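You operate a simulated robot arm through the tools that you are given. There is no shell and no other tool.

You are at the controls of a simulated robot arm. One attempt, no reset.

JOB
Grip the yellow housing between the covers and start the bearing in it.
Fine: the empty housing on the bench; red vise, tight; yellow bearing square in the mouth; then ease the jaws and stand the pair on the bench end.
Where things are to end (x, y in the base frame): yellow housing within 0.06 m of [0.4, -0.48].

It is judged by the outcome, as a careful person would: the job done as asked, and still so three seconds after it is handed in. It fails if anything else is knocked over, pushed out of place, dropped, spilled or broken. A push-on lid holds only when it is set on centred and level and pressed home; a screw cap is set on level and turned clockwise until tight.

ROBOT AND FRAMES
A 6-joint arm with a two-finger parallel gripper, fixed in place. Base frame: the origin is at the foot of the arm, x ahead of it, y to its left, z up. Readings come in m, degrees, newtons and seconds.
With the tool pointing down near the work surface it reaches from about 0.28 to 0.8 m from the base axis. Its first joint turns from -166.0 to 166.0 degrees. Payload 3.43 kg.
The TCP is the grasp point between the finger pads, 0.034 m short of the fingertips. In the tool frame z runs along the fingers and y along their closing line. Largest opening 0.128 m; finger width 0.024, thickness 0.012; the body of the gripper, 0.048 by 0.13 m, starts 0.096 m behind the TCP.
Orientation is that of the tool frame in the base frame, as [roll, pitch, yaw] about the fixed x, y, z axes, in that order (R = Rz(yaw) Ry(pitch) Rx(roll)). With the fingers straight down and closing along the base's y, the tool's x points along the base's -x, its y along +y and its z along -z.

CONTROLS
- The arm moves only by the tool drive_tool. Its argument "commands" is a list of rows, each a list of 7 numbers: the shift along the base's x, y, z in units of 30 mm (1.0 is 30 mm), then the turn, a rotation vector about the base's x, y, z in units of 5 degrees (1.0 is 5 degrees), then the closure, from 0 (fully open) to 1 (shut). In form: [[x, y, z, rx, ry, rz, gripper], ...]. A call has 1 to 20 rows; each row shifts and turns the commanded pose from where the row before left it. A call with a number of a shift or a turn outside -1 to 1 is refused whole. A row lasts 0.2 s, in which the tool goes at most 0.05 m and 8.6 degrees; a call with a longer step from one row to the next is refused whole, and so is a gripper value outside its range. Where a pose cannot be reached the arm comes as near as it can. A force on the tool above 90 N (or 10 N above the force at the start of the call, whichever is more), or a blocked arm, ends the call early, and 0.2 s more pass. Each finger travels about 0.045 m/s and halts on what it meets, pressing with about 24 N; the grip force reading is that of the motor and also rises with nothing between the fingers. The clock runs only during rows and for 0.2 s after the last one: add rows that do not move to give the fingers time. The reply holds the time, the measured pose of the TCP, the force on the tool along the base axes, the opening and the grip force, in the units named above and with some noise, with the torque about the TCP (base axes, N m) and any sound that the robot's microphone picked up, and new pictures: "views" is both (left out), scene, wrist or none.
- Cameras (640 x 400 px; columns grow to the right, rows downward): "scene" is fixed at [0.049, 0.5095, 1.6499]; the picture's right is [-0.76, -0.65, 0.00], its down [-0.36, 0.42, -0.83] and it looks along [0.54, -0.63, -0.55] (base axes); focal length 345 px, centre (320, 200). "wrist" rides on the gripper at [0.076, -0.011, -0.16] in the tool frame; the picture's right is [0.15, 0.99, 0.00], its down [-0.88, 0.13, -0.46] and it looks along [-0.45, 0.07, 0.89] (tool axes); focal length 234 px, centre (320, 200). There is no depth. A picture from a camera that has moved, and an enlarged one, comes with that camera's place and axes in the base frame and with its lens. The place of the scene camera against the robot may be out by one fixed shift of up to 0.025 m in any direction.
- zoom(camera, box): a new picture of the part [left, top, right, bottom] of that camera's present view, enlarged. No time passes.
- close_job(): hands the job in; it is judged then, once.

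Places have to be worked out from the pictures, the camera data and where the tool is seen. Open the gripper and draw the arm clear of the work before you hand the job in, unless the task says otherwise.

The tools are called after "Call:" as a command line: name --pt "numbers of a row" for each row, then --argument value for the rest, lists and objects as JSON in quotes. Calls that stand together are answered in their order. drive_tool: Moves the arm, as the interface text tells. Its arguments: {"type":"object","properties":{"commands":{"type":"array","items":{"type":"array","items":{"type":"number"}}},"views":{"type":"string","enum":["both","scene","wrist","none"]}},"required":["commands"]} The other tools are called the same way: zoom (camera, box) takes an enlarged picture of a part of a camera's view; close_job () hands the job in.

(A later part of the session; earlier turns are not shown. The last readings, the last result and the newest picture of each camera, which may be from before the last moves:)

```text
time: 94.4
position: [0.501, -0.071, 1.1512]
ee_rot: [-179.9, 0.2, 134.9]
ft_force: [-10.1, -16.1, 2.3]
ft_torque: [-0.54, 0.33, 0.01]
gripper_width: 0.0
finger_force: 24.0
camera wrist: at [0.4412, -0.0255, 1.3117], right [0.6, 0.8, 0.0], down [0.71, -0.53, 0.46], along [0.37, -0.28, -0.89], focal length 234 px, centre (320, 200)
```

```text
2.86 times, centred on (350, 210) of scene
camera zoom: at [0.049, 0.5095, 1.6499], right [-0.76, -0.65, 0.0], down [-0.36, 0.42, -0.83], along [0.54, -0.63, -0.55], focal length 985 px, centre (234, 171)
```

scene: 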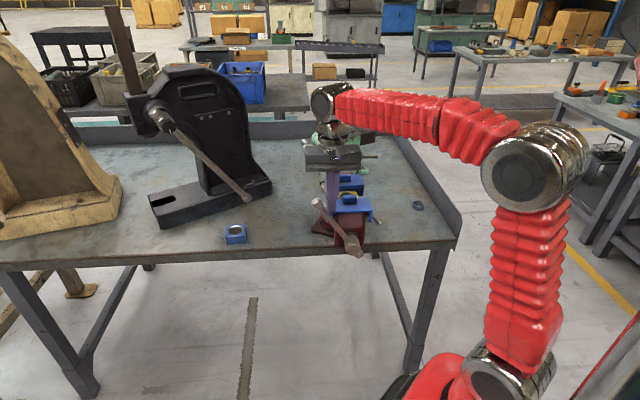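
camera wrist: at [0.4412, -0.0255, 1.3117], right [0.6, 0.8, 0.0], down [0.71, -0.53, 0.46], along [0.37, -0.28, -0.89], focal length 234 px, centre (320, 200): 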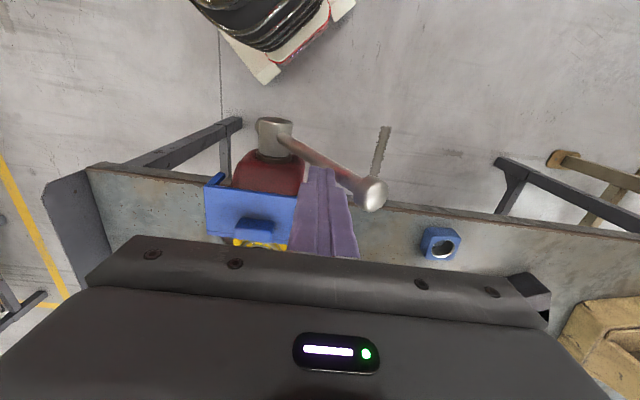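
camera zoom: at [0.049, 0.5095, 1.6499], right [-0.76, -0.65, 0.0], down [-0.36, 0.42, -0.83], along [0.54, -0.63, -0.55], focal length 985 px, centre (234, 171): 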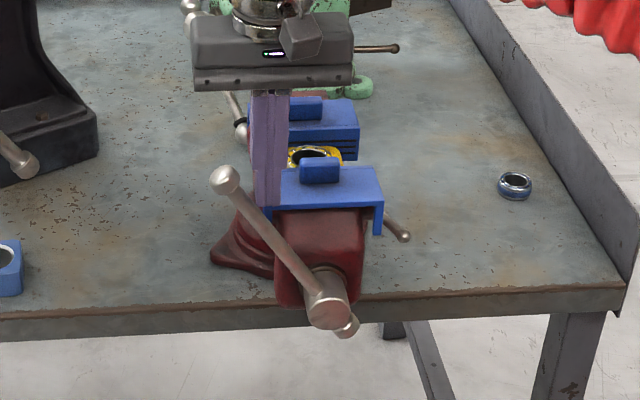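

The bar turns back (about 33° left) with ~18 N. I continue the arc down the left side.

Call:
drive_tool --pt "0.215 0.215 -0.225 0 0 0 1" --pt "0.215 0.215 -0.225 0 0 0 1" --pt "0.185 0.185 -0.274 0 0 0 1" --pt "0.185 0.185 -0.274 0 0 0 1" --pt "0.148 0.148 -0.317 0 0 0 1" --pt "0.148 0.148 -0.317 0 0 0 1" --pt "0.107 0.107 -0.35 0 0 0 1" --pt "0.107 0.107 -0.35 0 0 0 1" --pt "0.063 0.063 -0.367 0 0 0 1" --pt "0.063 0.063 -0.367 0 0 0 1"

Call:
zoom --camera "scene" --box '[290, 140, 410, 280]'

Call:
zoom --camera "scene" --box '[310, 165, 390, 225]'

```text
time: 96.6
position: [0.5441, -0.0269, 1.0586]
ee_rot: [-179.9, 0.1, 135.0]
ft_force: [3.0, 0.3, 11.0]
ft_torque: [0.09, -0.14, -0.03]
gripper_width: 0.0001
finger_force: 24.2
camera wrist: at [0.4851, 0.0185, 1.2202], right [0.6, 0.8, 0.0], down [0.71, -0.53, 0.46], along [0.37, -0.27, -0.89], focal length 234 px, centre (320, 200)
```

scene: 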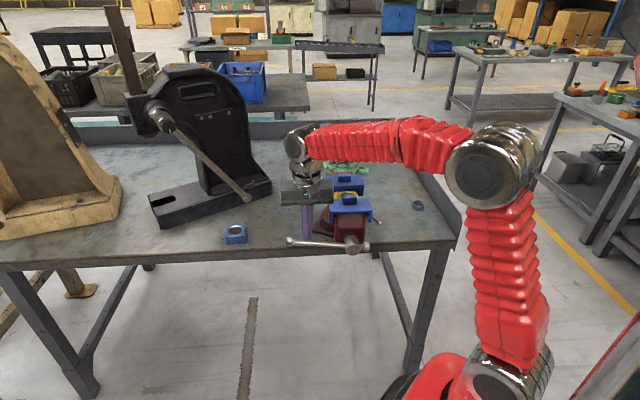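
wrist: 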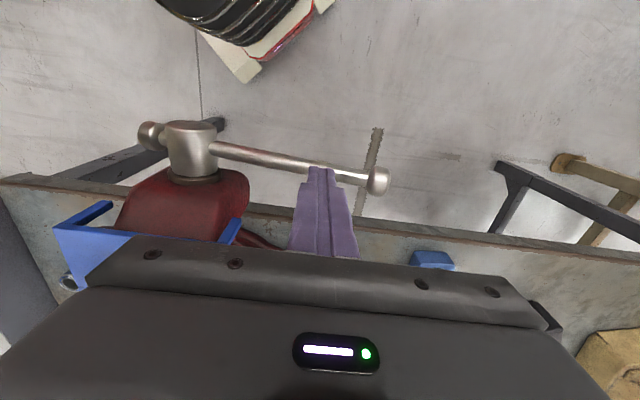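

```text
2.86 times, centred on (350, 210) of scene
camera zoom: at [0.049, 0.5095, 1.6499], right [-0.76, -0.65, 0.0], down [-0.36, 0.42, -0.83], along [0.54, -0.63, -0.55], focal length 985 px, centre (234, 171)
```

zoom: 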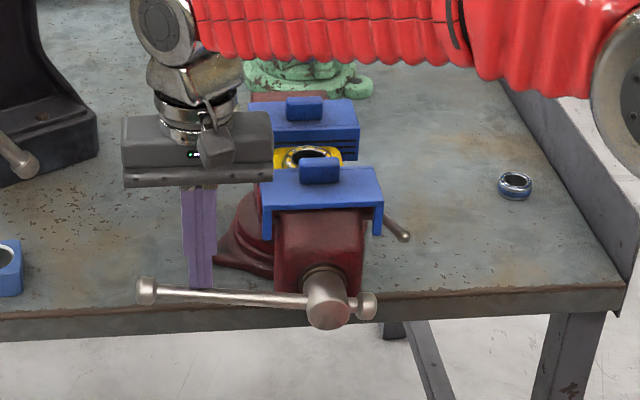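

```text
6.67 times, centred on (350, 195) of scene
camera zoom: at [0.049, 0.5095, 1.6499], right [-0.76, -0.65, 0.0], down [-0.36, 0.42, -0.83], along [0.54, -0.63, -0.55], focal length 2298 px, centre (120, 233)
```

zoom: 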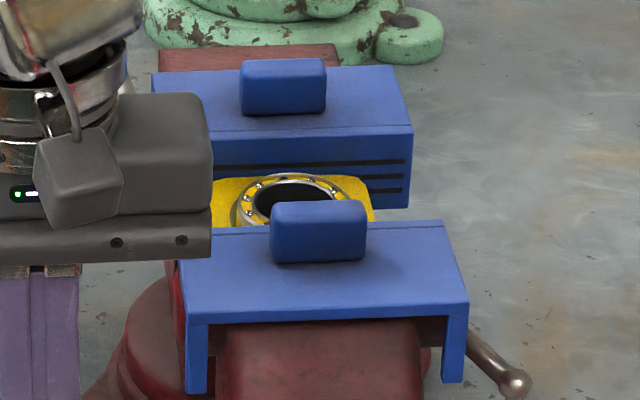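

Bar is horizontal on the left now. I push on down to ~230°, where the jaw should start to open.

Call:
drive_tool --pt "0.118 0.118 -0.33 0 0 0 1" --pt "-0.006 -0.006 -0.32 0 0 0 1" --pt "-0.006 -0.006 -0.32 0 0 0 1" --pt "-0.045 -0.043 -0.314 0 0 0 1" --pt "-0.045 -0.043 -0.314 0 0 0 1" --pt "-0.087 -0.08 -0.3 0 0 0 1" --pt "-0.087 -0.08 -0.3 0 0 0 1" --pt "-0.125 -0.115 -0.274 0 0 0 1" --pt "-0.125 -0.115 -0.274 0 0 0 1"

Call:
zoom --camera "scene" --box '[290, 160, 410, 300]'

Call:
zoom --camera "scene" --box '[310, 165, 390, 225]'

```text
time: 98.6
position: [0.5325, -0.0384, 0.9767]
ee_rot: [-179.8, 0.0, 135.0]
ft_force: [4.5, 7.0, 2.8]
ft_torque: [0.19, -0.15, -0.05]
gripper_width: 0.0003
finger_force: 24.2
camera wrist: at [0.4721, 0.0069, 1.1375], right [0.6, 0.8, 0.0], down [0.72, -0.53, 0.46], along [0.37, -0.27, -0.89], focal length 234 px, centre (320, 200)
```

scene: 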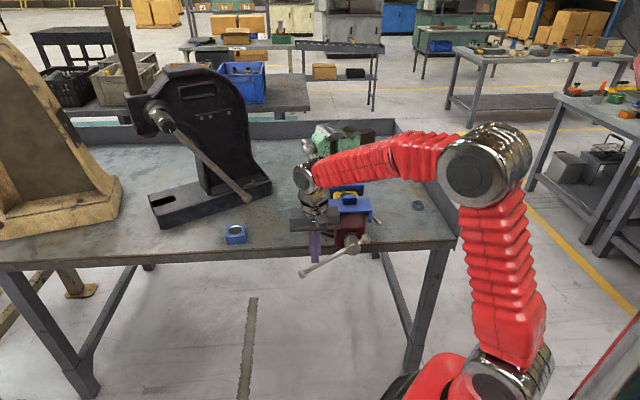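
wrist: 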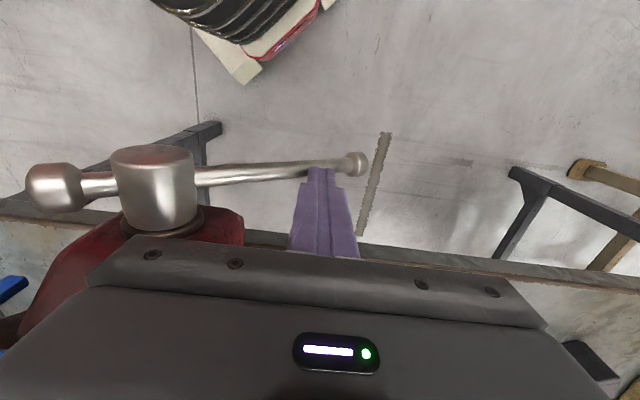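

```text
2.86 times, centred on (350, 230) of scene
camera zoom: at [0.049, 0.5095, 1.6499], right [-0.76, -0.65, 0.0], down [-0.36, 0.42, -0.83], along [0.54, -0.63, -0.55], focal length 985 px, centre (234, 114)
```

zoom: 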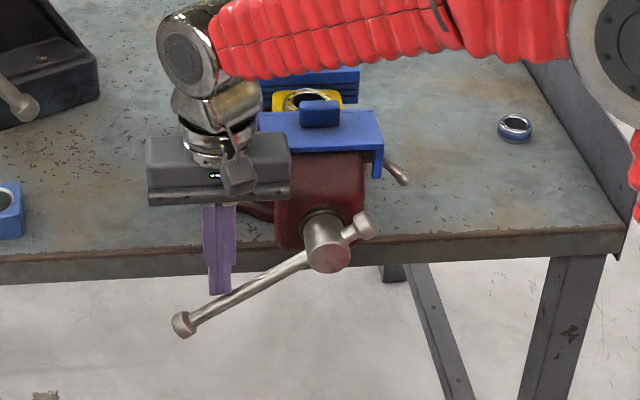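

```text
6.67 times, centred on (350, 195) of scene
camera zoom: at [0.049, 0.5095, 1.6499], right [-0.76, -0.65, 0.0], down [-0.36, 0.42, -0.83], along [0.54, -0.63, -0.55], focal length 2298 px, centre (120, 233)
```

zoom: 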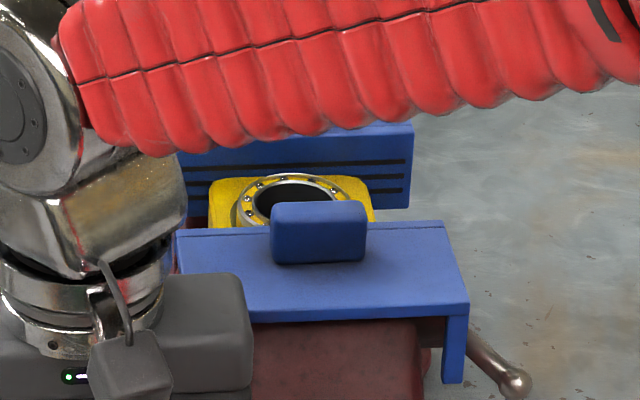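

Clamp torque is gone (only a few N) at ~242°. To open a few mm more I re-tilt the tool 40° on this side and continue pushing the bar downward.

Call:
drive_tool --pt "0.3 0.3 0.8 0 0 0 1" --pt "0.3 0.3 1 0 0 0 1" --pt "0.2 0.2 1 0 0 0 1" --pt "-0.1 0.1 0.7 0 0 0 1" --pt "0 0 0 -0.81 -0.81 0 1" --pt "0 0 0 -0.81 -0.81 0 1" --pt "0 0 0 -0.81 -0.81 0 1" --pt "0 0 0 -0.81 -0.81 0 1" --pt "0 0 0 -0.81 -0.81 0 1" --pt "0 0 0 -0.81 -0.81 0 1" --pt "0 0 0 -0.81 -0.81 0 1" --pt "0.018 0.04 -0.9 0 0 0 1" --pt "0.018 0.04 -0.9 0 0 0 1" --pt "0.018 0.04 -0.9 0 0 0 1" --pt "0 0 0 0 0 0 1"

Call:
zoom --camera "scene" --box '[290, 160, 410, 300]'

```text
time: 101.8
position: [0.5525, -0.0068, 1.0002]
ee_rot: [-180.0, 40.2, 134.9]
ft_force: [-0.1, 0.3, 0.2]
ft_torque: [-0.01, 0.02, -0.01]
gripper_width: 0.0
finger_force: 23.8
camera wrist: at [0.4332, 0.0986, 1.0751], right [0.62, 0.78, -0.1], down [0.36, -0.18, 0.92], along [0.7, -0.6, -0.39], focal length 234 px, centre (320, 200)
```

scene: 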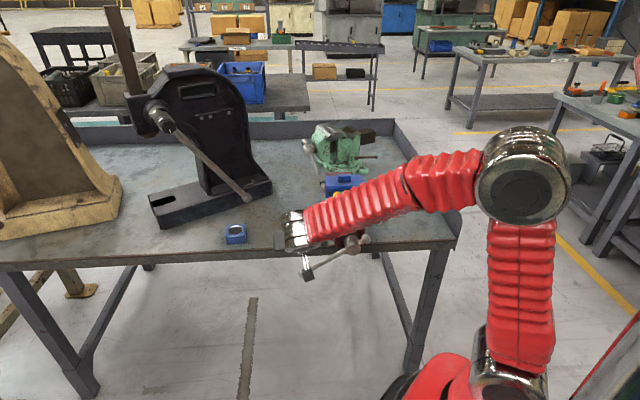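
wrist: 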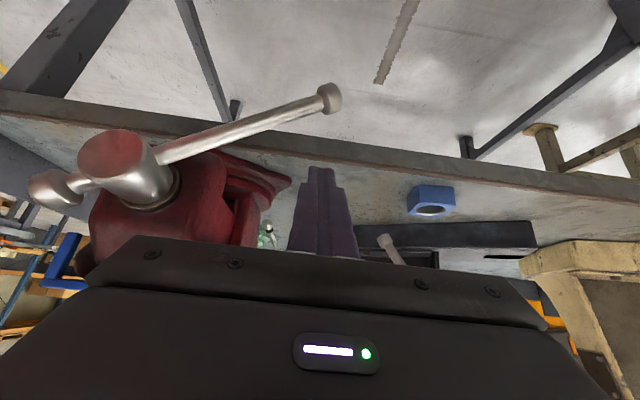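

```text
2.86 times, centred on (350, 230) of scene
camera zoom: at [0.049, 0.5095, 1.6499], right [-0.76, -0.65, 0.0], down [-0.36, 0.42, -0.83], along [0.54, -0.63, -0.55], focal length 985 px, centre (234, 114)
```

zoom: 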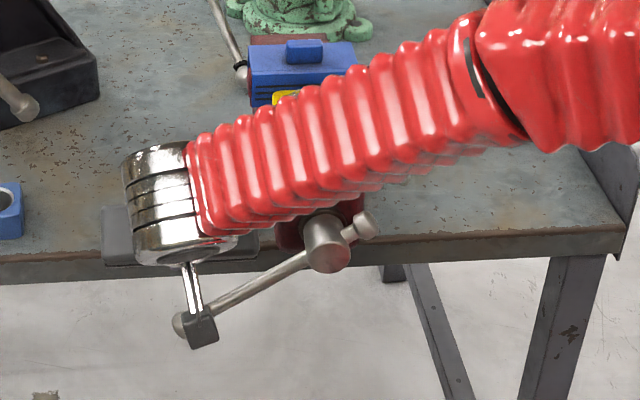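

The tilted peg is above the bar, which I measure at ~126° to the left (θ≈234°). I sweep it down toward the bottom.

Call:
drive_tool --pt "-0.039 -0.039 -0.367 0 0 0 1" --pt "-0.039 -0.039 -0.367 0 0 0 1" --pt "-0.039 -0.039 -0.367 0 0 0 1" --pt "-0.12 -0.101 -0.373 0 0 0 1" --pt "-0.12 -0.101 -0.373 0 0 0 1" --pt "-0.17 -0.151 -0.345 0 0 0 1" --pt "-0.17 -0.151 -0.345 0 0 0 1" --pt "-0.218 -0.2 -0.305 0 0 0 1" --pt "-0.218 -0.2 -0.305 0 0 0 1" --pt "-0.259 -0.24 -0.252 0 0 0 1" --pt "-0.259 -0.24 -0.252 0 0 0 1"

Call:
zoom --camera "scene" --box '[290, 160, 410, 300]'

Call:
zoom --camera "scene" --box '[310, 165, 390, 225]'

```text
time: 104.2
position: [0.5039, -0.0538, 0.8891]
ee_rot: [-179.9, 40.1, 135.1]
ft_force: [4.0, -2.0, 1.5]
ft_torque: [-0.03, -0.07, 0.06]
gripper_width: 0.0
finger_force: 24.0
camera wrist: at [0.384, 0.0524, 0.9652], right [0.62, 0.78, -0.1], down [0.36, -0.18, 0.92], along [0.7, -0.6, -0.39], focal length 234 px, centre (320, 200)
```

scene: 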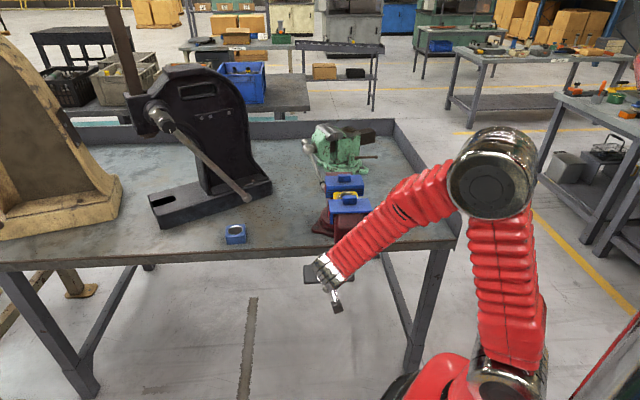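
wrist: 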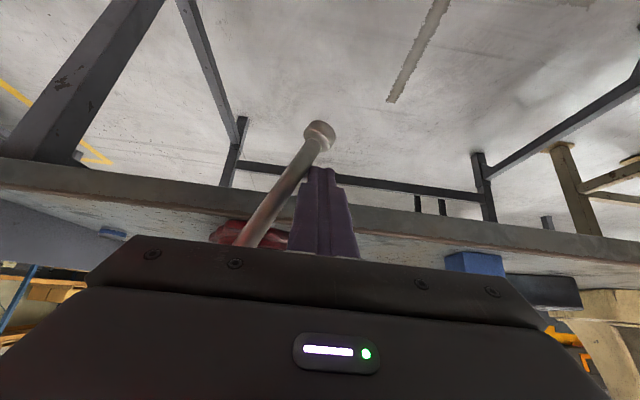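

```text
2.86 times, centred on (350, 230) of scene
camera zoom: at [0.049, 0.5095, 1.6499], right [-0.76, -0.65, 0.0], down [-0.36, 0.42, -0.83], along [0.54, -0.63, -0.55], focal length 985 px, centre (234, 114)
```

zoom: 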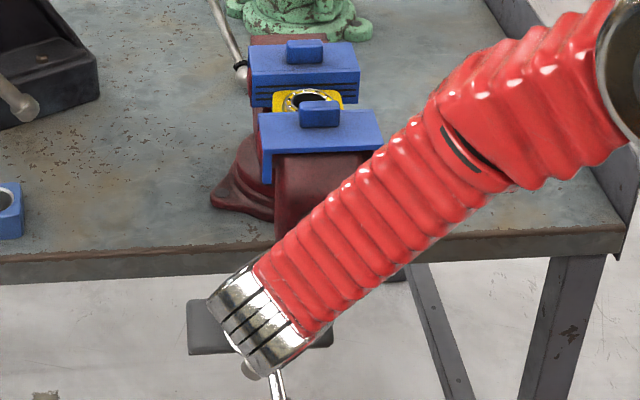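

```text
6.67 times, centred on (350, 195) of scene
camera zoom: at [0.049, 0.5095, 1.6499], right [-0.76, -0.65, 0.0], down [-0.36, 0.42, -0.83], along [0.54, -0.63, -0.55], focal length 2298 px, centre (120, 233)
```

zoom: 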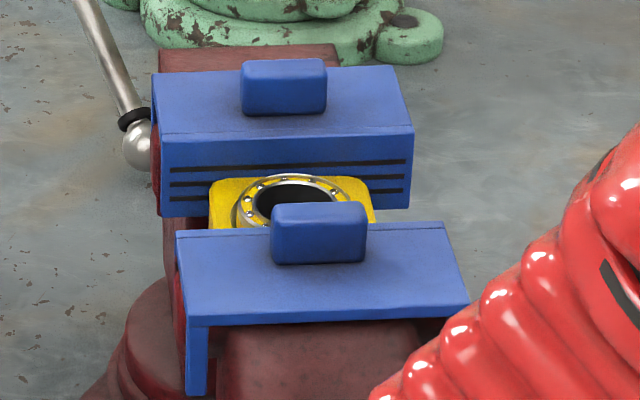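

The jaw has begun to back off (~2 mm). I continue sweeping the bar through the bottom to the right to open a few mm more.

Call:
drive_tool --pt "-0.295 -0.276 -0.178 0 0 0 1" --pt "-0.295 -0.276 -0.178 0 0 0 1" --pt "-0.318 -0.299 -0.1 0 0 0 1" --pt "-0.318 -0.299 -0.1 0 0 0 1" --pt "-0.252 -0.233 -0.03 0 0 0 1" --pt "-0.252 -0.233 -0.03 0 0 0 1" --pt "-0.262 -0.243 0.022 0 0 0 1" --pt "-0.262 -0.243 0.022 0 0 0 1"

Call:
zoom --camera "scene" --box '[290, 160, 410, 300]'

Call:
zoom --camera "scene" --box '[310, 165, 390, 225]'

```text
time: 106.0
position: [0.4364, -0.1158, 0.8742]
ee_rot: [-179.8, 40.2, 135.0]
ft_force: [-0.3, 1.8, 1.1]
ft_torque: [-0.03, 0.05, -0.04]
gripper_width: 0.0
finger_force: 24.6
camera wrist: at [0.3168, -0.0105, 0.9485], right [0.62, 0.78, -0.1], down [0.36, -0.17, 0.92], along [0.7, -0.6, -0.39], focal length 234 px, centre (320, 200)
```

scene: 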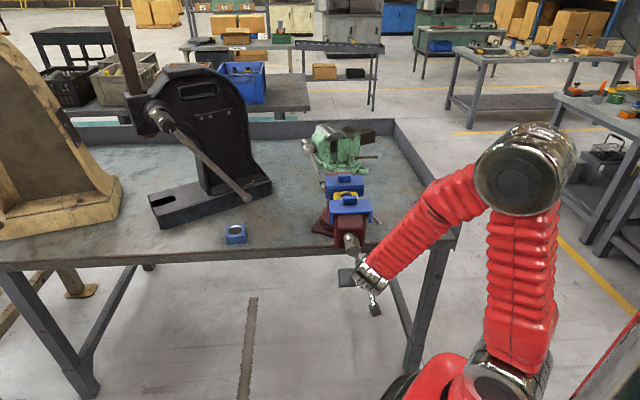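
wrist: 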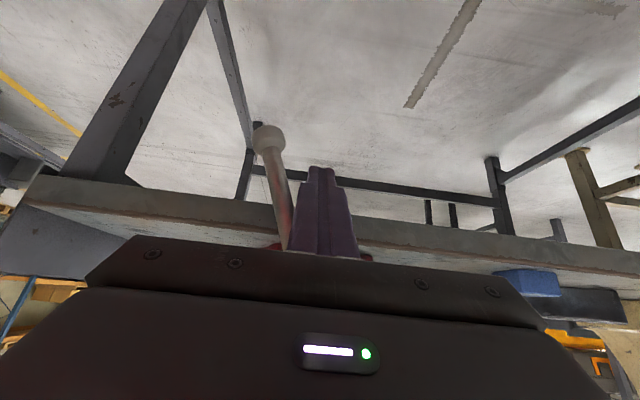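

```text
2.86 times, centred on (350, 230) of scene
camera zoom: at [0.049, 0.5095, 1.6499], right [-0.76, -0.65, 0.0], down [-0.36, 0.42, -0.83], along [0.54, -0.63, -0.55], focal length 985 px, centre (234, 114)
```

zoom: 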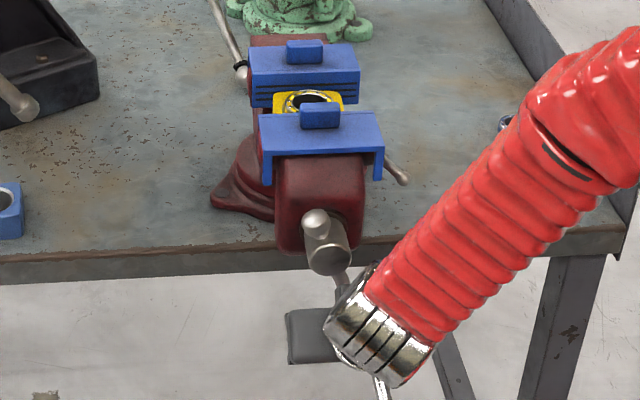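

```text
6.67 times, centred on (350, 195) of scene
camera zoom: at [0.049, 0.5095, 1.6499], right [-0.76, -0.65, 0.0], down [-0.36, 0.42, -0.83], along [0.54, -0.63, -0.55], focal length 2298 px, centre (120, 233)
```

zoom: 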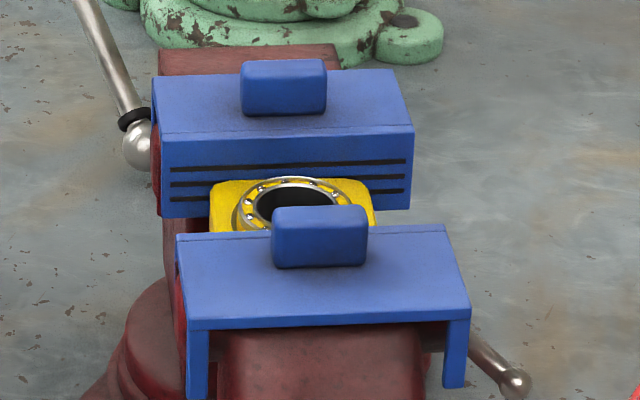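

The jaw has backed off ~5 mm. I withdraw the peg to the left, go up, and return the tool to vertical to inspect the vise from above.

Call:
drive_tool --pt "0.6 0.6 0 0 0 0 1" --pt "0.8 0.8 0.1 0 0 0 1" --pt "0.8 0.8 0.3 0 0 0 1" --pt "0.8 0.8 0.6 0 0 0 1" --pt "0.5 0.5 1 0 0 0 1" --pt "0 0 1 0 0 0 1" --pt "0 0 1 0 0 0 1" --pt "0 0 1 0 0 0 1" --pt "0 0 1 0.81 0.81 0 1" --pt "0 0 1 0.81 0.81 0 1" --pt "0 0 1 0.81 0.81 0 1" --pt "0 0 1 0.81 0.81 0 1" --pt "0 0 1 0.81 0.81 0 1" --pt "0 0 0 0.81 0.81 0 1" --pt "0 0 0 0.81 0.81 0 1"

Call:
zoom --camera "scene" --box '[290, 160, 410, 300]'

Call:
zoom --camera "wrist" --box '[100, 40, 340, 240]'

```text
time: 109.2
position: [0.5413, -0.0111, 1.1746]
ee_rot: [-179.9, 0.0, 135.1]
ft_force: [-0.2, 0.7, 0.3]
ft_torque: [0.0, -0.02, 0.01]
gripper_width: 0.0001
finger_force: 23.6
camera wrist: at [0.4818, 0.0348, 1.3357], right [0.6, 0.8, 0.0], down [0.72, -0.53, 0.46], along [0.37, -0.27, -0.89], focal length 234 px, centre (320, 200)
```

scene: 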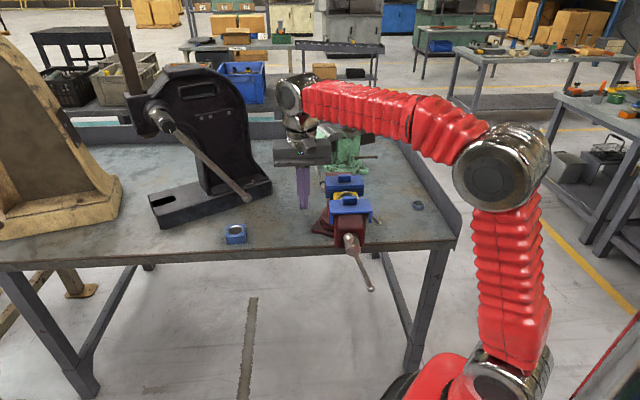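
wrist: 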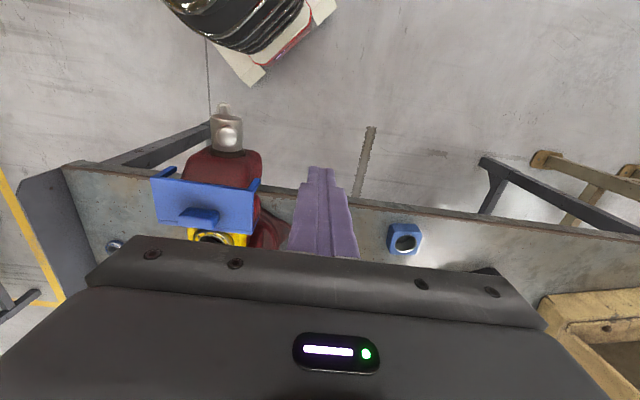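

```text
2.86 times, centred on (350, 230) of scene
camera zoom: at [0.049, 0.5095, 1.6499], right [-0.76, -0.65, 0.0], down [-0.36, 0.42, -0.83], along [0.54, -0.63, -0.55], focal length 985 px, centre (234, 114)
```

zoom: 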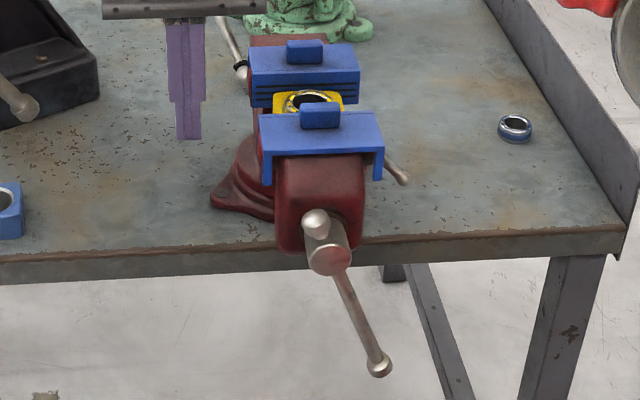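

```text
2.00 times, centred on (220, 140) of wrist
camera zoom: at [0.4818, 0.0348, 1.3357], right [0.6, 0.8, 0.0], down [0.72, -0.53, 0.46], along [0.37, -0.27, -0.89], focal length 468 px, centre (520, 320)
```

zoom: 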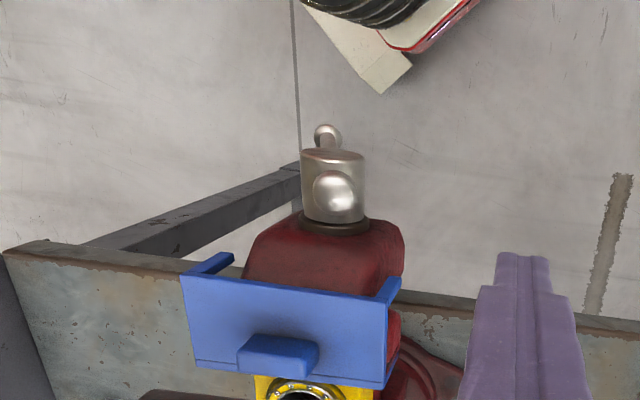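

Handle now at ~158°. I move above the jaws again, opening the fingers, to check the gaps at both covers.

Call:
drive_tool --pt "0 0 1 0 0 0 1" --pt "0.1 -0.5 1 0 0 0 0.8" --pt "0.1 -1 0.5 0 0 0 0.6" --pt "0.1 -1 0 0 0 0 0.4" --pt "0.1 -1 0 0 0 0 0.28" --pt "0.1 -1 0 0 0 0 0.28" --pt "0.1 -1 0 0 0 0 0.28" --pt "0.1 -1 0 0 0 0 0.28" --pt "0 0 0 0 0 0 0.28"

Call:
zoom --camera "wrist" --box '[240, 50, 400, 220]'

Call:
zoom --camera "scene" --box '[310, 165, 390, 225]'

```text
time: 111.2
position: [0.5648, -0.2063, 1.2497]
ee_rot: [-179.9, 0.1, 134.9]
ft_force: [0.5, 0.1, 0.4]
ft_torque: [-0.02, 0.0, 0.0]
gripper_width: 0.0924
finger_force: 0.1
camera wrist: at [0.5046, -0.1603, 1.4105], right [0.6, 0.8, 0.0], down [0.72, -0.53, 0.46], along [0.37, -0.27, -0.89], focal length 234 px, centre (320, 200)
```

scene: 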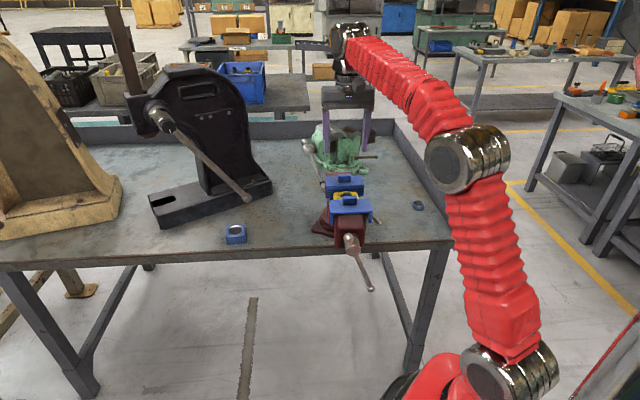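
wrist: 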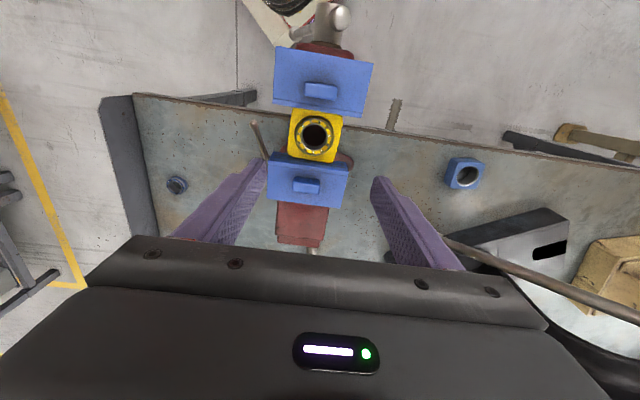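

```text
2.35 times, centred on (320, 135) of wrist
camera zoom: at [0.5046, -0.1603, 1.4105], right [0.6, 0.8, 0.0], down [0.72, -0.53, 0.46], along [0.37, -0.27, -0.89], focal length 551 px, centre (320, 353)
```

zoom: 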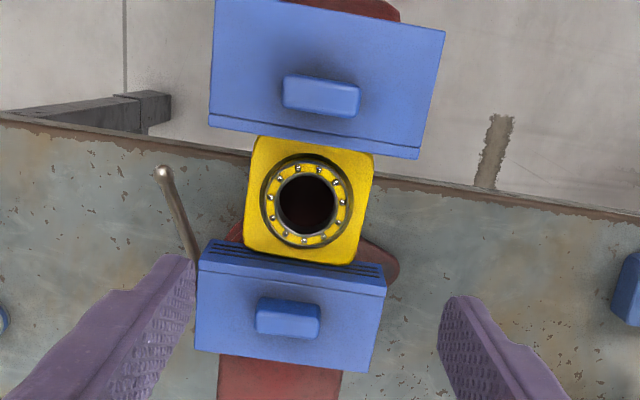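

```text
6.67 times, centred on (350, 195) of scene
camera zoom: at [0.049, 0.5095, 1.6499], right [-0.76, -0.65, 0.0], down [-0.36, 0.42, -0.83], along [0.54, -0.63, -0.55], focal length 2298 px, centre (120, 233)
```

zoom: 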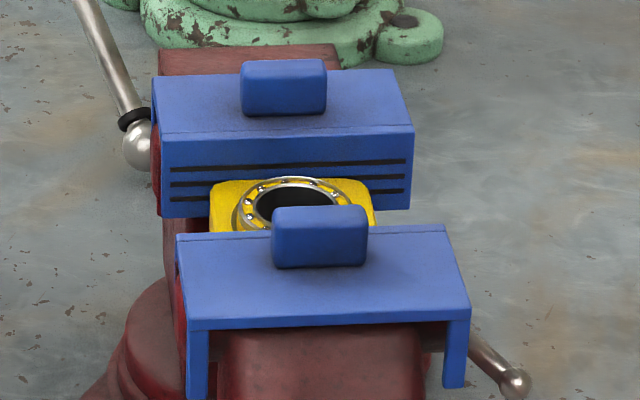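

Everything is in place, and the rear cover is back at its original position. I look straight down over the front gap to confirm there is clearance before lifting.

Call:
drive_tool --pt "0.3 -0.5 -0.7 0 0 0 0.28" --pt "0.3 -0.4 -0.7 0 0 0 0.28" --pt "0 0 -0.7 0 0 0 0.28" --pt "0 0 0 0 0 0 0.28"

Call:
zoom --camera "wrist" --box '[270, 40, 370, 150]'

```text
time: 112.2
position: [0.582, -0.2306, 1.1868]
ee_rot: [-179.9, 0.1, 135.1]
ft_force: [-0.1, -0.2, -1.5]
ft_torque: [-0.02, 0.04, -0.03]
gripper_width: 0.0921
finger_force: 0.0
camera wrist: at [0.5219, -0.1863, 1.347], right [0.6, 0.8, 0.0], down [0.71, -0.53, 0.46], along [0.37, -0.27, -0.89], focal length 234 px, centre (320, 200)
```

scene: 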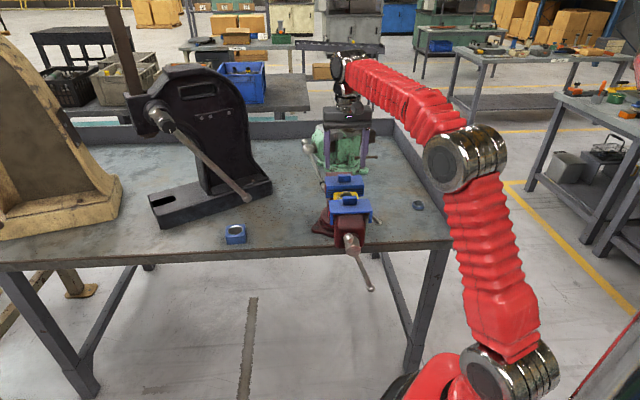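
wrist: 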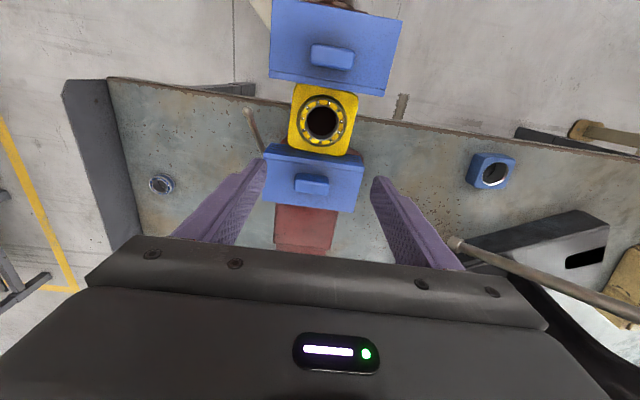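

```text
3.64 times, centred on (320, 95) of wrist
camera zoom: at [0.5219, -0.1863, 1.347], right [0.6, 0.8, 0.0], down [0.71, -0.53, 0.46], along [0.37, -0.27, -0.89], focal length 852 px, centre (320, 582)
```

zoom: 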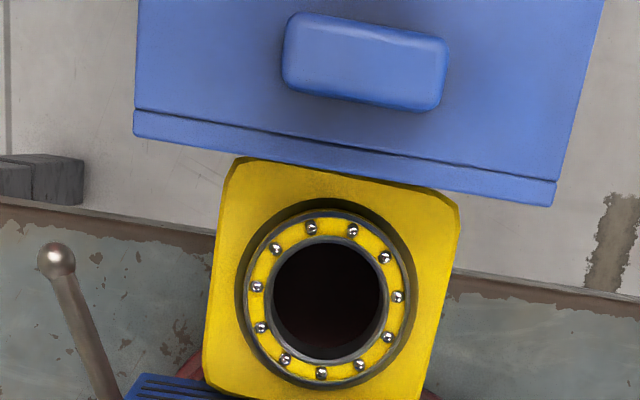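

The housing looks flush with the front cover here. Now check the rear gap from above it.

Call:
drive_tool --pt "0.65 -0.65 0 0 0 0 0.28" --pt "0.65 -0.65 0 0 0 0 0.28" --pt "0.65 -0.65 -0.2 0 0 0 0.28" --pt "0 0 0 0 0 0 0.28" --views "wrist"

Call:
zoom --camera "wrist" --box '[260, 20, 380, 140]'

```text
time: 113.2
position: [0.64, -0.292, 1.1791]
ee_rot: [-179.9, 0.1, 135.0]
ft_force: [-0.1, 0.5, 0.6]
ft_torque: [-0.02, 0.0, 0.0]
gripper_width: 0.0921
finger_force: 0.0
camera wrist: at [0.5805, -0.2461, 1.3408], right [0.6, 0.8, 0.0], down [0.72, -0.53, 0.46], along [0.36, -0.27, -0.89], focal length 234 px, centre (320, 200)
```

wrist: 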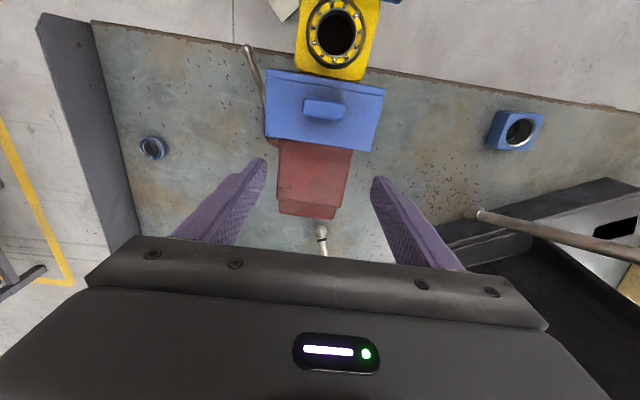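

```text
3.33 times, centred on (320, 80) of wrist
camera zoom: at [0.5805, -0.2461, 1.3408], right [0.6, 0.8, 0.0], down [0.72, -0.53, 0.46], along [0.36, -0.27, -0.89], focal length 781 px, centre (320, 600)
```

zoom: 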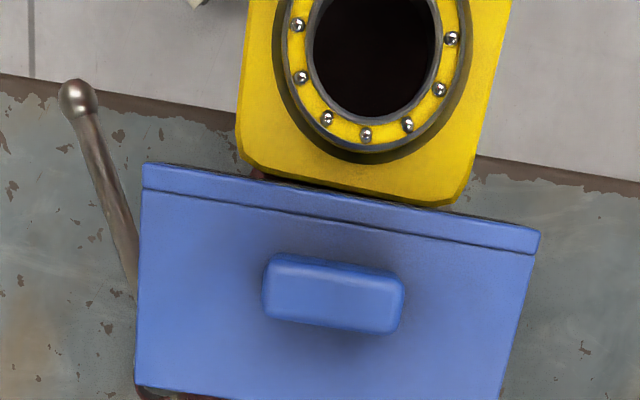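

There is ~2–3 mm of clearance at the rear, so the jaws are eased. I move over the housing (centre ≈(0.558,-0.211)) to pick up the pair.

Call:
drive_tool --pt "-0.68 0.67 0 0 0 0 0.28" --pt "-0.68 0.67 0 0 0 0 0.28" --pt "-0.68 0.67 0 0 0 0 0.28" --pt "-0.68 0.68 -0.3 0 0 0 0.28" --pt "0 0 -0.5 0 0 0 0.28" --pt "0 0 0 0 0 0 0.28"

Call:
zoom --camera "wrist" --box '[240, 70, 400, 230]'

Call:
zoom --camera "scene" --box '[310, 150, 390, 220]'

```text
time: 114.6
position: [0.5567, -0.2103, 1.155]
ee_rot: [-179.8, 0.1, 135.0]
ft_force: [-0.5, 0.8, 0.1]
ft_torque: [-0.01, 0.04, 0.02]
gripper_width: 0.0916
finger_force: 0.1
camera wrist: at [0.4977, -0.1654, 1.3163], right [0.6, 0.8, 0.0], down [0.71, -0.53, 0.46], along [0.37, -0.27, -0.89], focal length 234 px, centre (320, 200)
```

scene: 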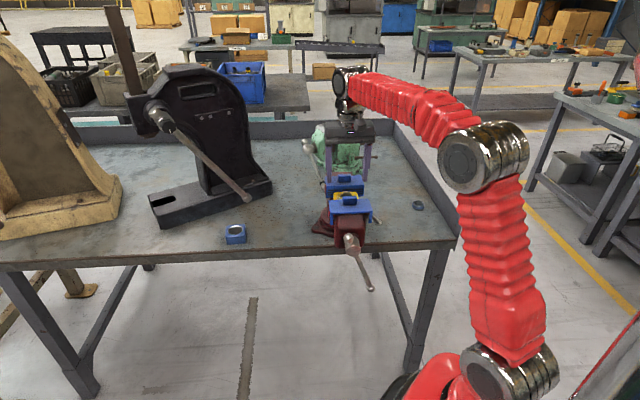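
wrist: 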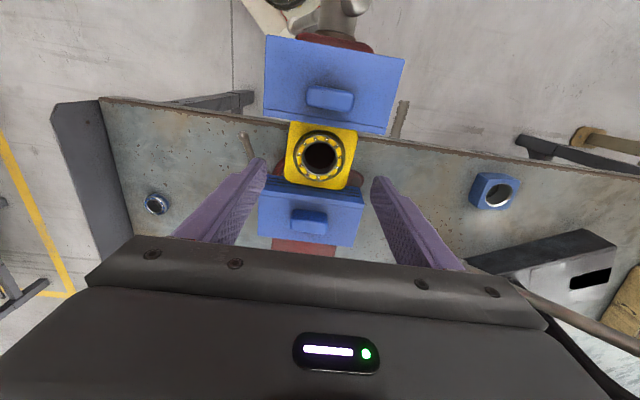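

```text
2.50 times, centred on (320, 150) of wrist
camera zoom: at [0.4977, -0.1654, 1.3163], right [0.6, 0.8, 0.0], down [0.71, -0.53, 0.46], along [0.37, -0.27, -0.89], focal length 585 px, centre (320, 325)
```

zoom: 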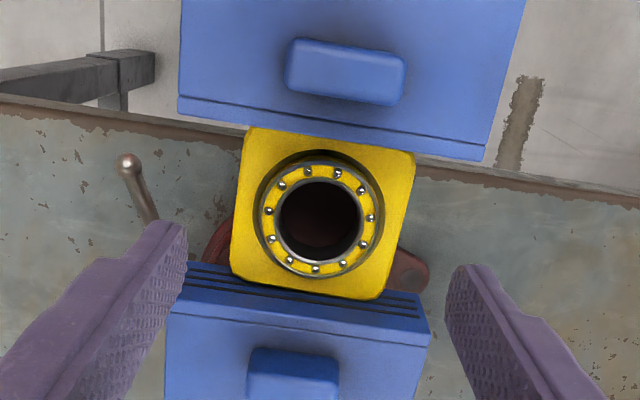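

```text
5.71 times, centred on (350, 185) of scene
camera zoom: at [0.049, 0.5095, 1.6499], right [-0.76, -0.65, 0.0], down [-0.36, 0.42, -0.83], along [0.54, -0.63, -0.55], focal length 1970 px, centre (149, 286)
```

zoom: 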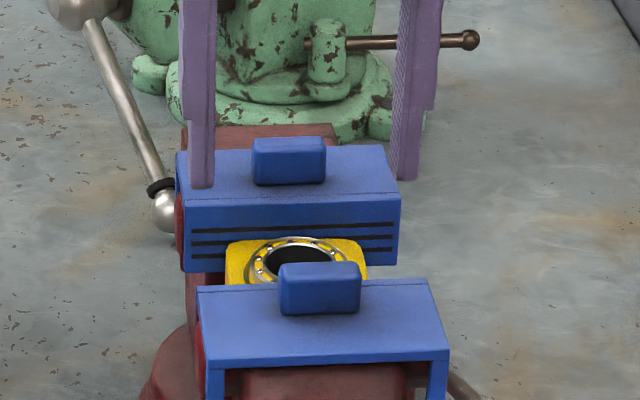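

Aligned within ~2 mm. I descend around the housing's free sides to grip height.

Call:
drive_tool --pt "0.05 -0.05 -0.7 0 0 0 0.28" --pt "0 0 -0.7 0 0 0 0.28" --pt "0 0 -0.7 0 0 0 0.28" --pt "0 0 -0.5 0 0 0 0.28" --pt "0 0 -0.25 0 0 0 0.28" --pt "0 0 0 0 0 0 0.28"

Call:
zoom --camera "wrist" --box '[240, 70, 400, 250]'

Call:
zoom --camera "scene" --box '[310, 150, 390, 220]'

```text
time: 116.0
position: [0.5584, -0.2127, 1.0693]
ee_rot: [-179.9, 0.1, 134.9]
ft_force: [-0.9, -0.4, -0.4]
ft_torque: [-0.01, -0.01, 0.03]
gripper_width: 0.0922
finger_force: 0.0
camera wrist: at [0.4995, -0.1671, 1.2312], right [0.6, 0.8, 0.0], down [0.71, -0.53, 0.46], along [0.37, -0.27, -0.89], focal length 234 px, centre (320, 200)
```

scene: 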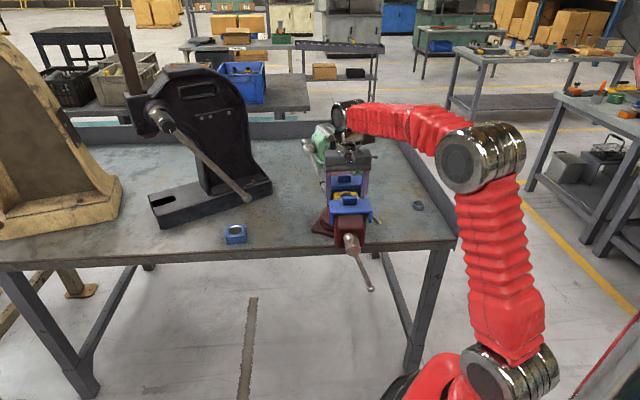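
wrist: 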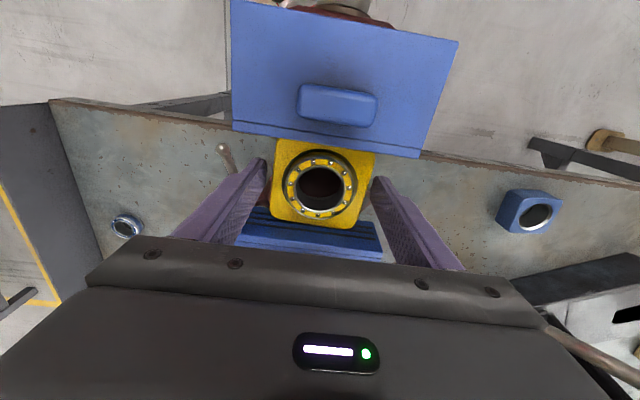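

```text
2.22 times, centred on (320, 160) of wrist
camera zoom: at [0.4995, -0.1671, 1.2312], right [0.6, 0.8, 0.0], down [0.71, -0.53, 0.46], along [0.37, -0.27, -0.89], focal length 520 px, centre (320, 289)
```

zoom: 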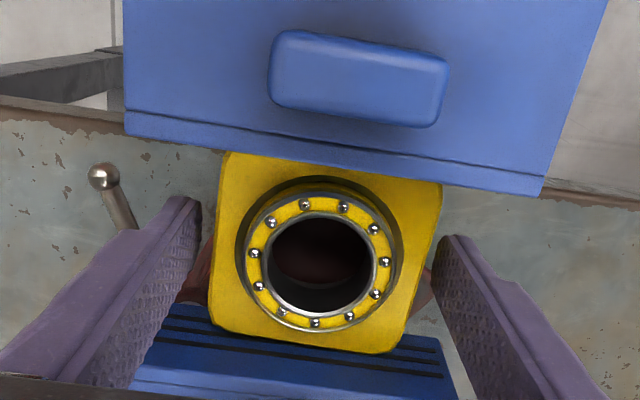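

```text
5.71 times, centred on (350, 185) of scene
camera zoom: at [0.049, 0.5095, 1.6499], right [-0.76, -0.65, 0.0], down [-0.36, 0.42, -0.83], along [0.54, -0.63, -0.55], focal length 1970 px, centre (149, 286)
```

zoom: 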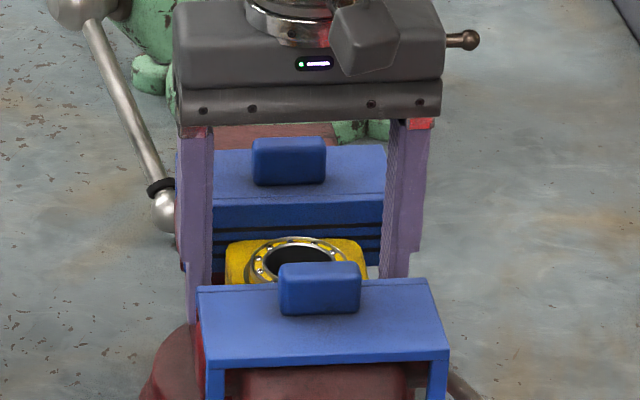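

Fingers straddle the housing cleanly. Closing the grip.

Call:
drive_tool --pt "0 0 0 0 0 0 0.4" --pt "0 0 0 0 0 0 0.6" --pt "0 0 0 0 0 0 0.8" --pt "0 0 0 0 0 0 0.8" --pt "0 0 0 0 0 0 0.8" --views "wrist"

Call:
zoom --camera "wrist" --box '[240, 70, 400, 250]'

```text
time: 117.2
position: [0.5584, -0.2118, 1.0702]
ee_rot: [-179.9, 0.1, 135.0]
ft_force: [-0.5, -0.7, 0.2]
ft_torque: [0.0, -0.03, -0.03]
gripper_width: 0.0739
finger_force: 24.0
camera wrist: at [0.4995, -0.1672, 1.2313], right [0.6, 0.8, 0.0], down [0.71, -0.53, 0.46], along [0.37, -0.27, -0.89], focal length 234 px, centre (320, 200)
```

wrist: 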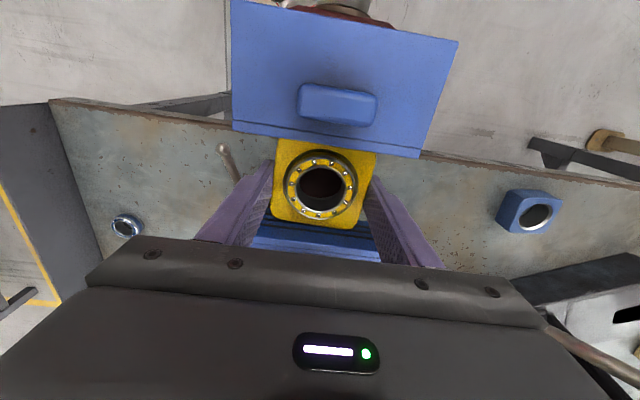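

```text
2.22 times, centred on (320, 160) of wrist
camera zoom: at [0.4995, -0.1672, 1.2313], right [0.6, 0.8, 0.0], down [0.71, -0.53, 0.46], along [0.37, -0.27, -0.89], focal length 520 px, centre (320, 289)
```

zoom: 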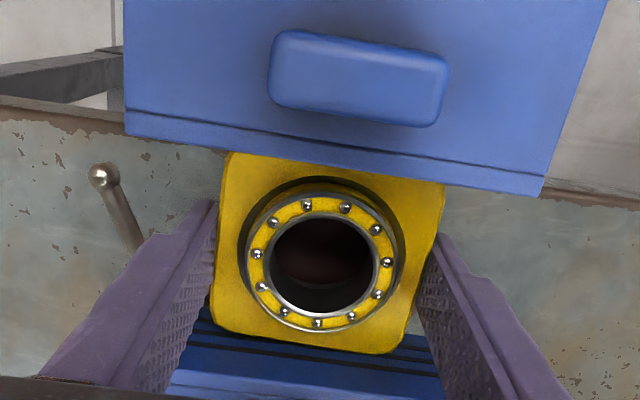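

Gripped at 0.0739 m. I nudge 1.2 mm away from the front cover and lift a few mm, checking that nothing drags.

Call:
drive_tool --pt "0.028 -0.028 0 0 0 0 0.8" --pt "0 0 0.1 0 0 0 0.8" --pt "0 0 0.1 0 0 0 0.8" --pt "0 0 0 0 0 0 0.8" --views "wrist"

Call:
zoom --camera "scene" --box '[310, 150, 390, 220]'

```text
time: 118.2
position: [0.5605, -0.2135, 1.0777]
ee_rot: [-179.9, 0.1, 135.0]
ft_force: [0.3, 0.3, -4.2]
ft_torque: [0.01, 0.01, -0.01]
gripper_width: 0.0737
finger_force: 24.3
camera wrist: at [0.5007, -0.1677, 1.2373], right [0.6, 0.8, 0.0], down [0.71, -0.53, 0.46], along [0.37, -0.27, -0.89], focal length 234 px, centre (320, 200)
```

wrist: 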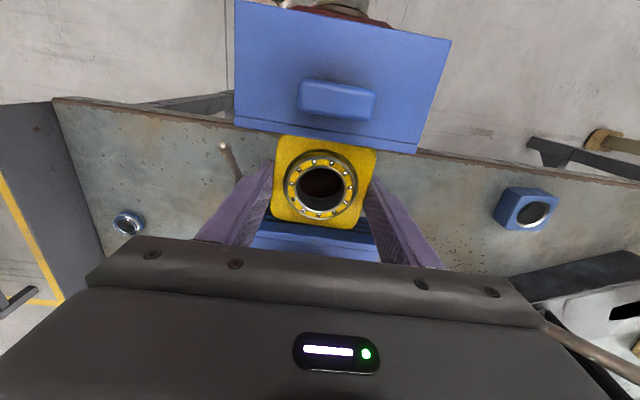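

```text
5.71 times, centred on (350, 185) of scene
camera zoom: at [0.049, 0.5095, 1.6499], right [-0.76, -0.65, 0.0], down [-0.36, 0.42, -0.83], along [0.54, -0.63, -0.55], focal length 1970 px, centre (149, 286)
```

zoom: 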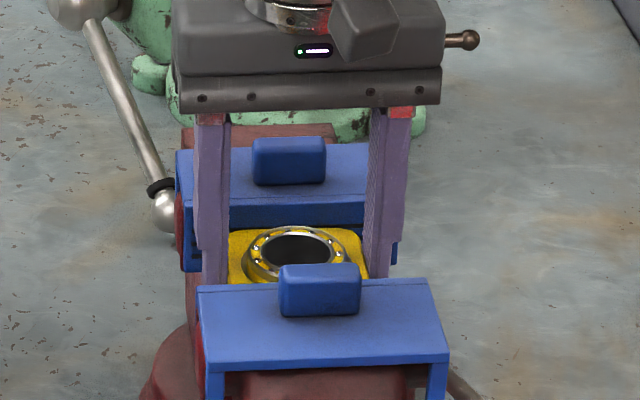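

It lifts freely with no drag, bearing in place and covers undisturbed. Lifting clear above the covers.

Call:
drive_tool --pt "0 0 0.3 0 0 0 0.8" --pt "0 0 0.5 0 0 0 0.8" --pt "0 0 0.7 0 0 0 0.8" --pt "0 0 0.9 0 0 0 0.8" --pt "0 0 0.9 0 0 0 0.8" --pt "0 0 0.3 0 0 0 0.8" --pt "0 0 0 0 0 0 0.8"

Call:
zoom --camera "scene" --box '[300, 140, 400, 230]'

Call:
zoom --camera "wrist" --box '[240, 70, 400, 250]'

```text
time: 119.8
position: [0.5599, -0.2128, 1.1846]
ee_rot: [-179.9, 0.1, 135.0]
ft_force: [1.1, 0.3, -4.5]
ft_torque: [0.0, 0.0, -0.03]
gripper_width: 0.0737
finger_force: 24.1
camera wrist: at [0.5, -0.1678, 1.3468], right [0.6, 0.8, 0.0], down [0.72, -0.53, 0.46], along [0.36, -0.27, -0.89], focal length 234 px, centre (320, 200)
```

scene: 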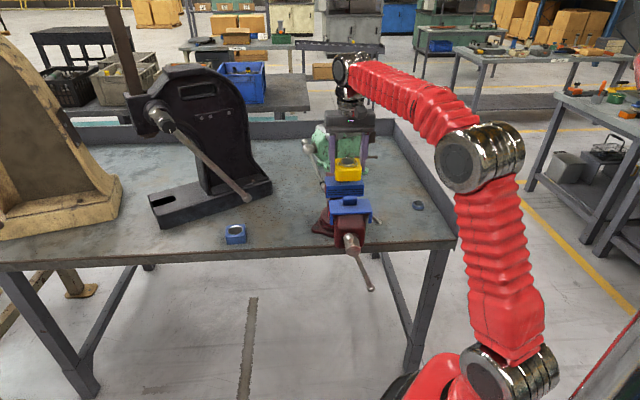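
wrist: 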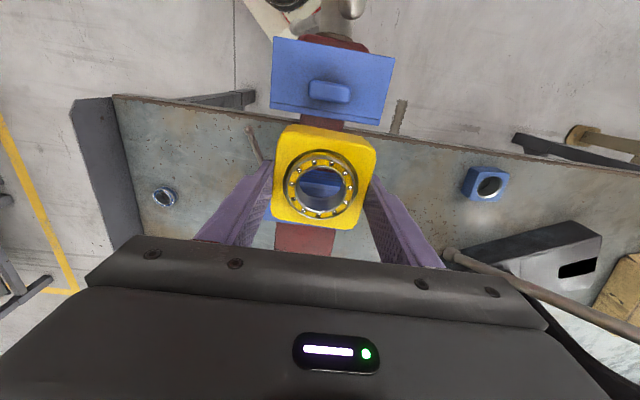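

```text
4.44 times, centred on (350, 185) of scene
camera zoom: at [0.049, 0.5095, 1.6499], right [-0.76, -0.65, 0.0], down [-0.36, 0.42, -0.83], along [0.54, -0.63, -0.55], focal length 1532 px, centre (187, 267)
```

zoom: 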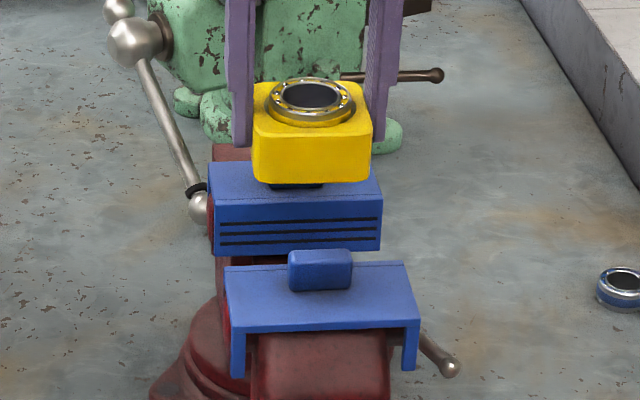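

```text
2.22 times, centred on (320, 160) of wrist
camera zoom: at [0.5, -0.1678, 1.3468], right [0.6, 0.8, 0.0], down [0.72, -0.53, 0.46], along [0.36, -0.27, -0.89], focal length 520 px, centre (320, 289)
```

zoom: 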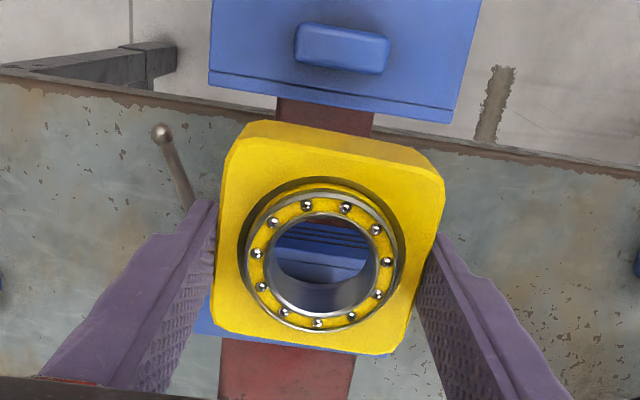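

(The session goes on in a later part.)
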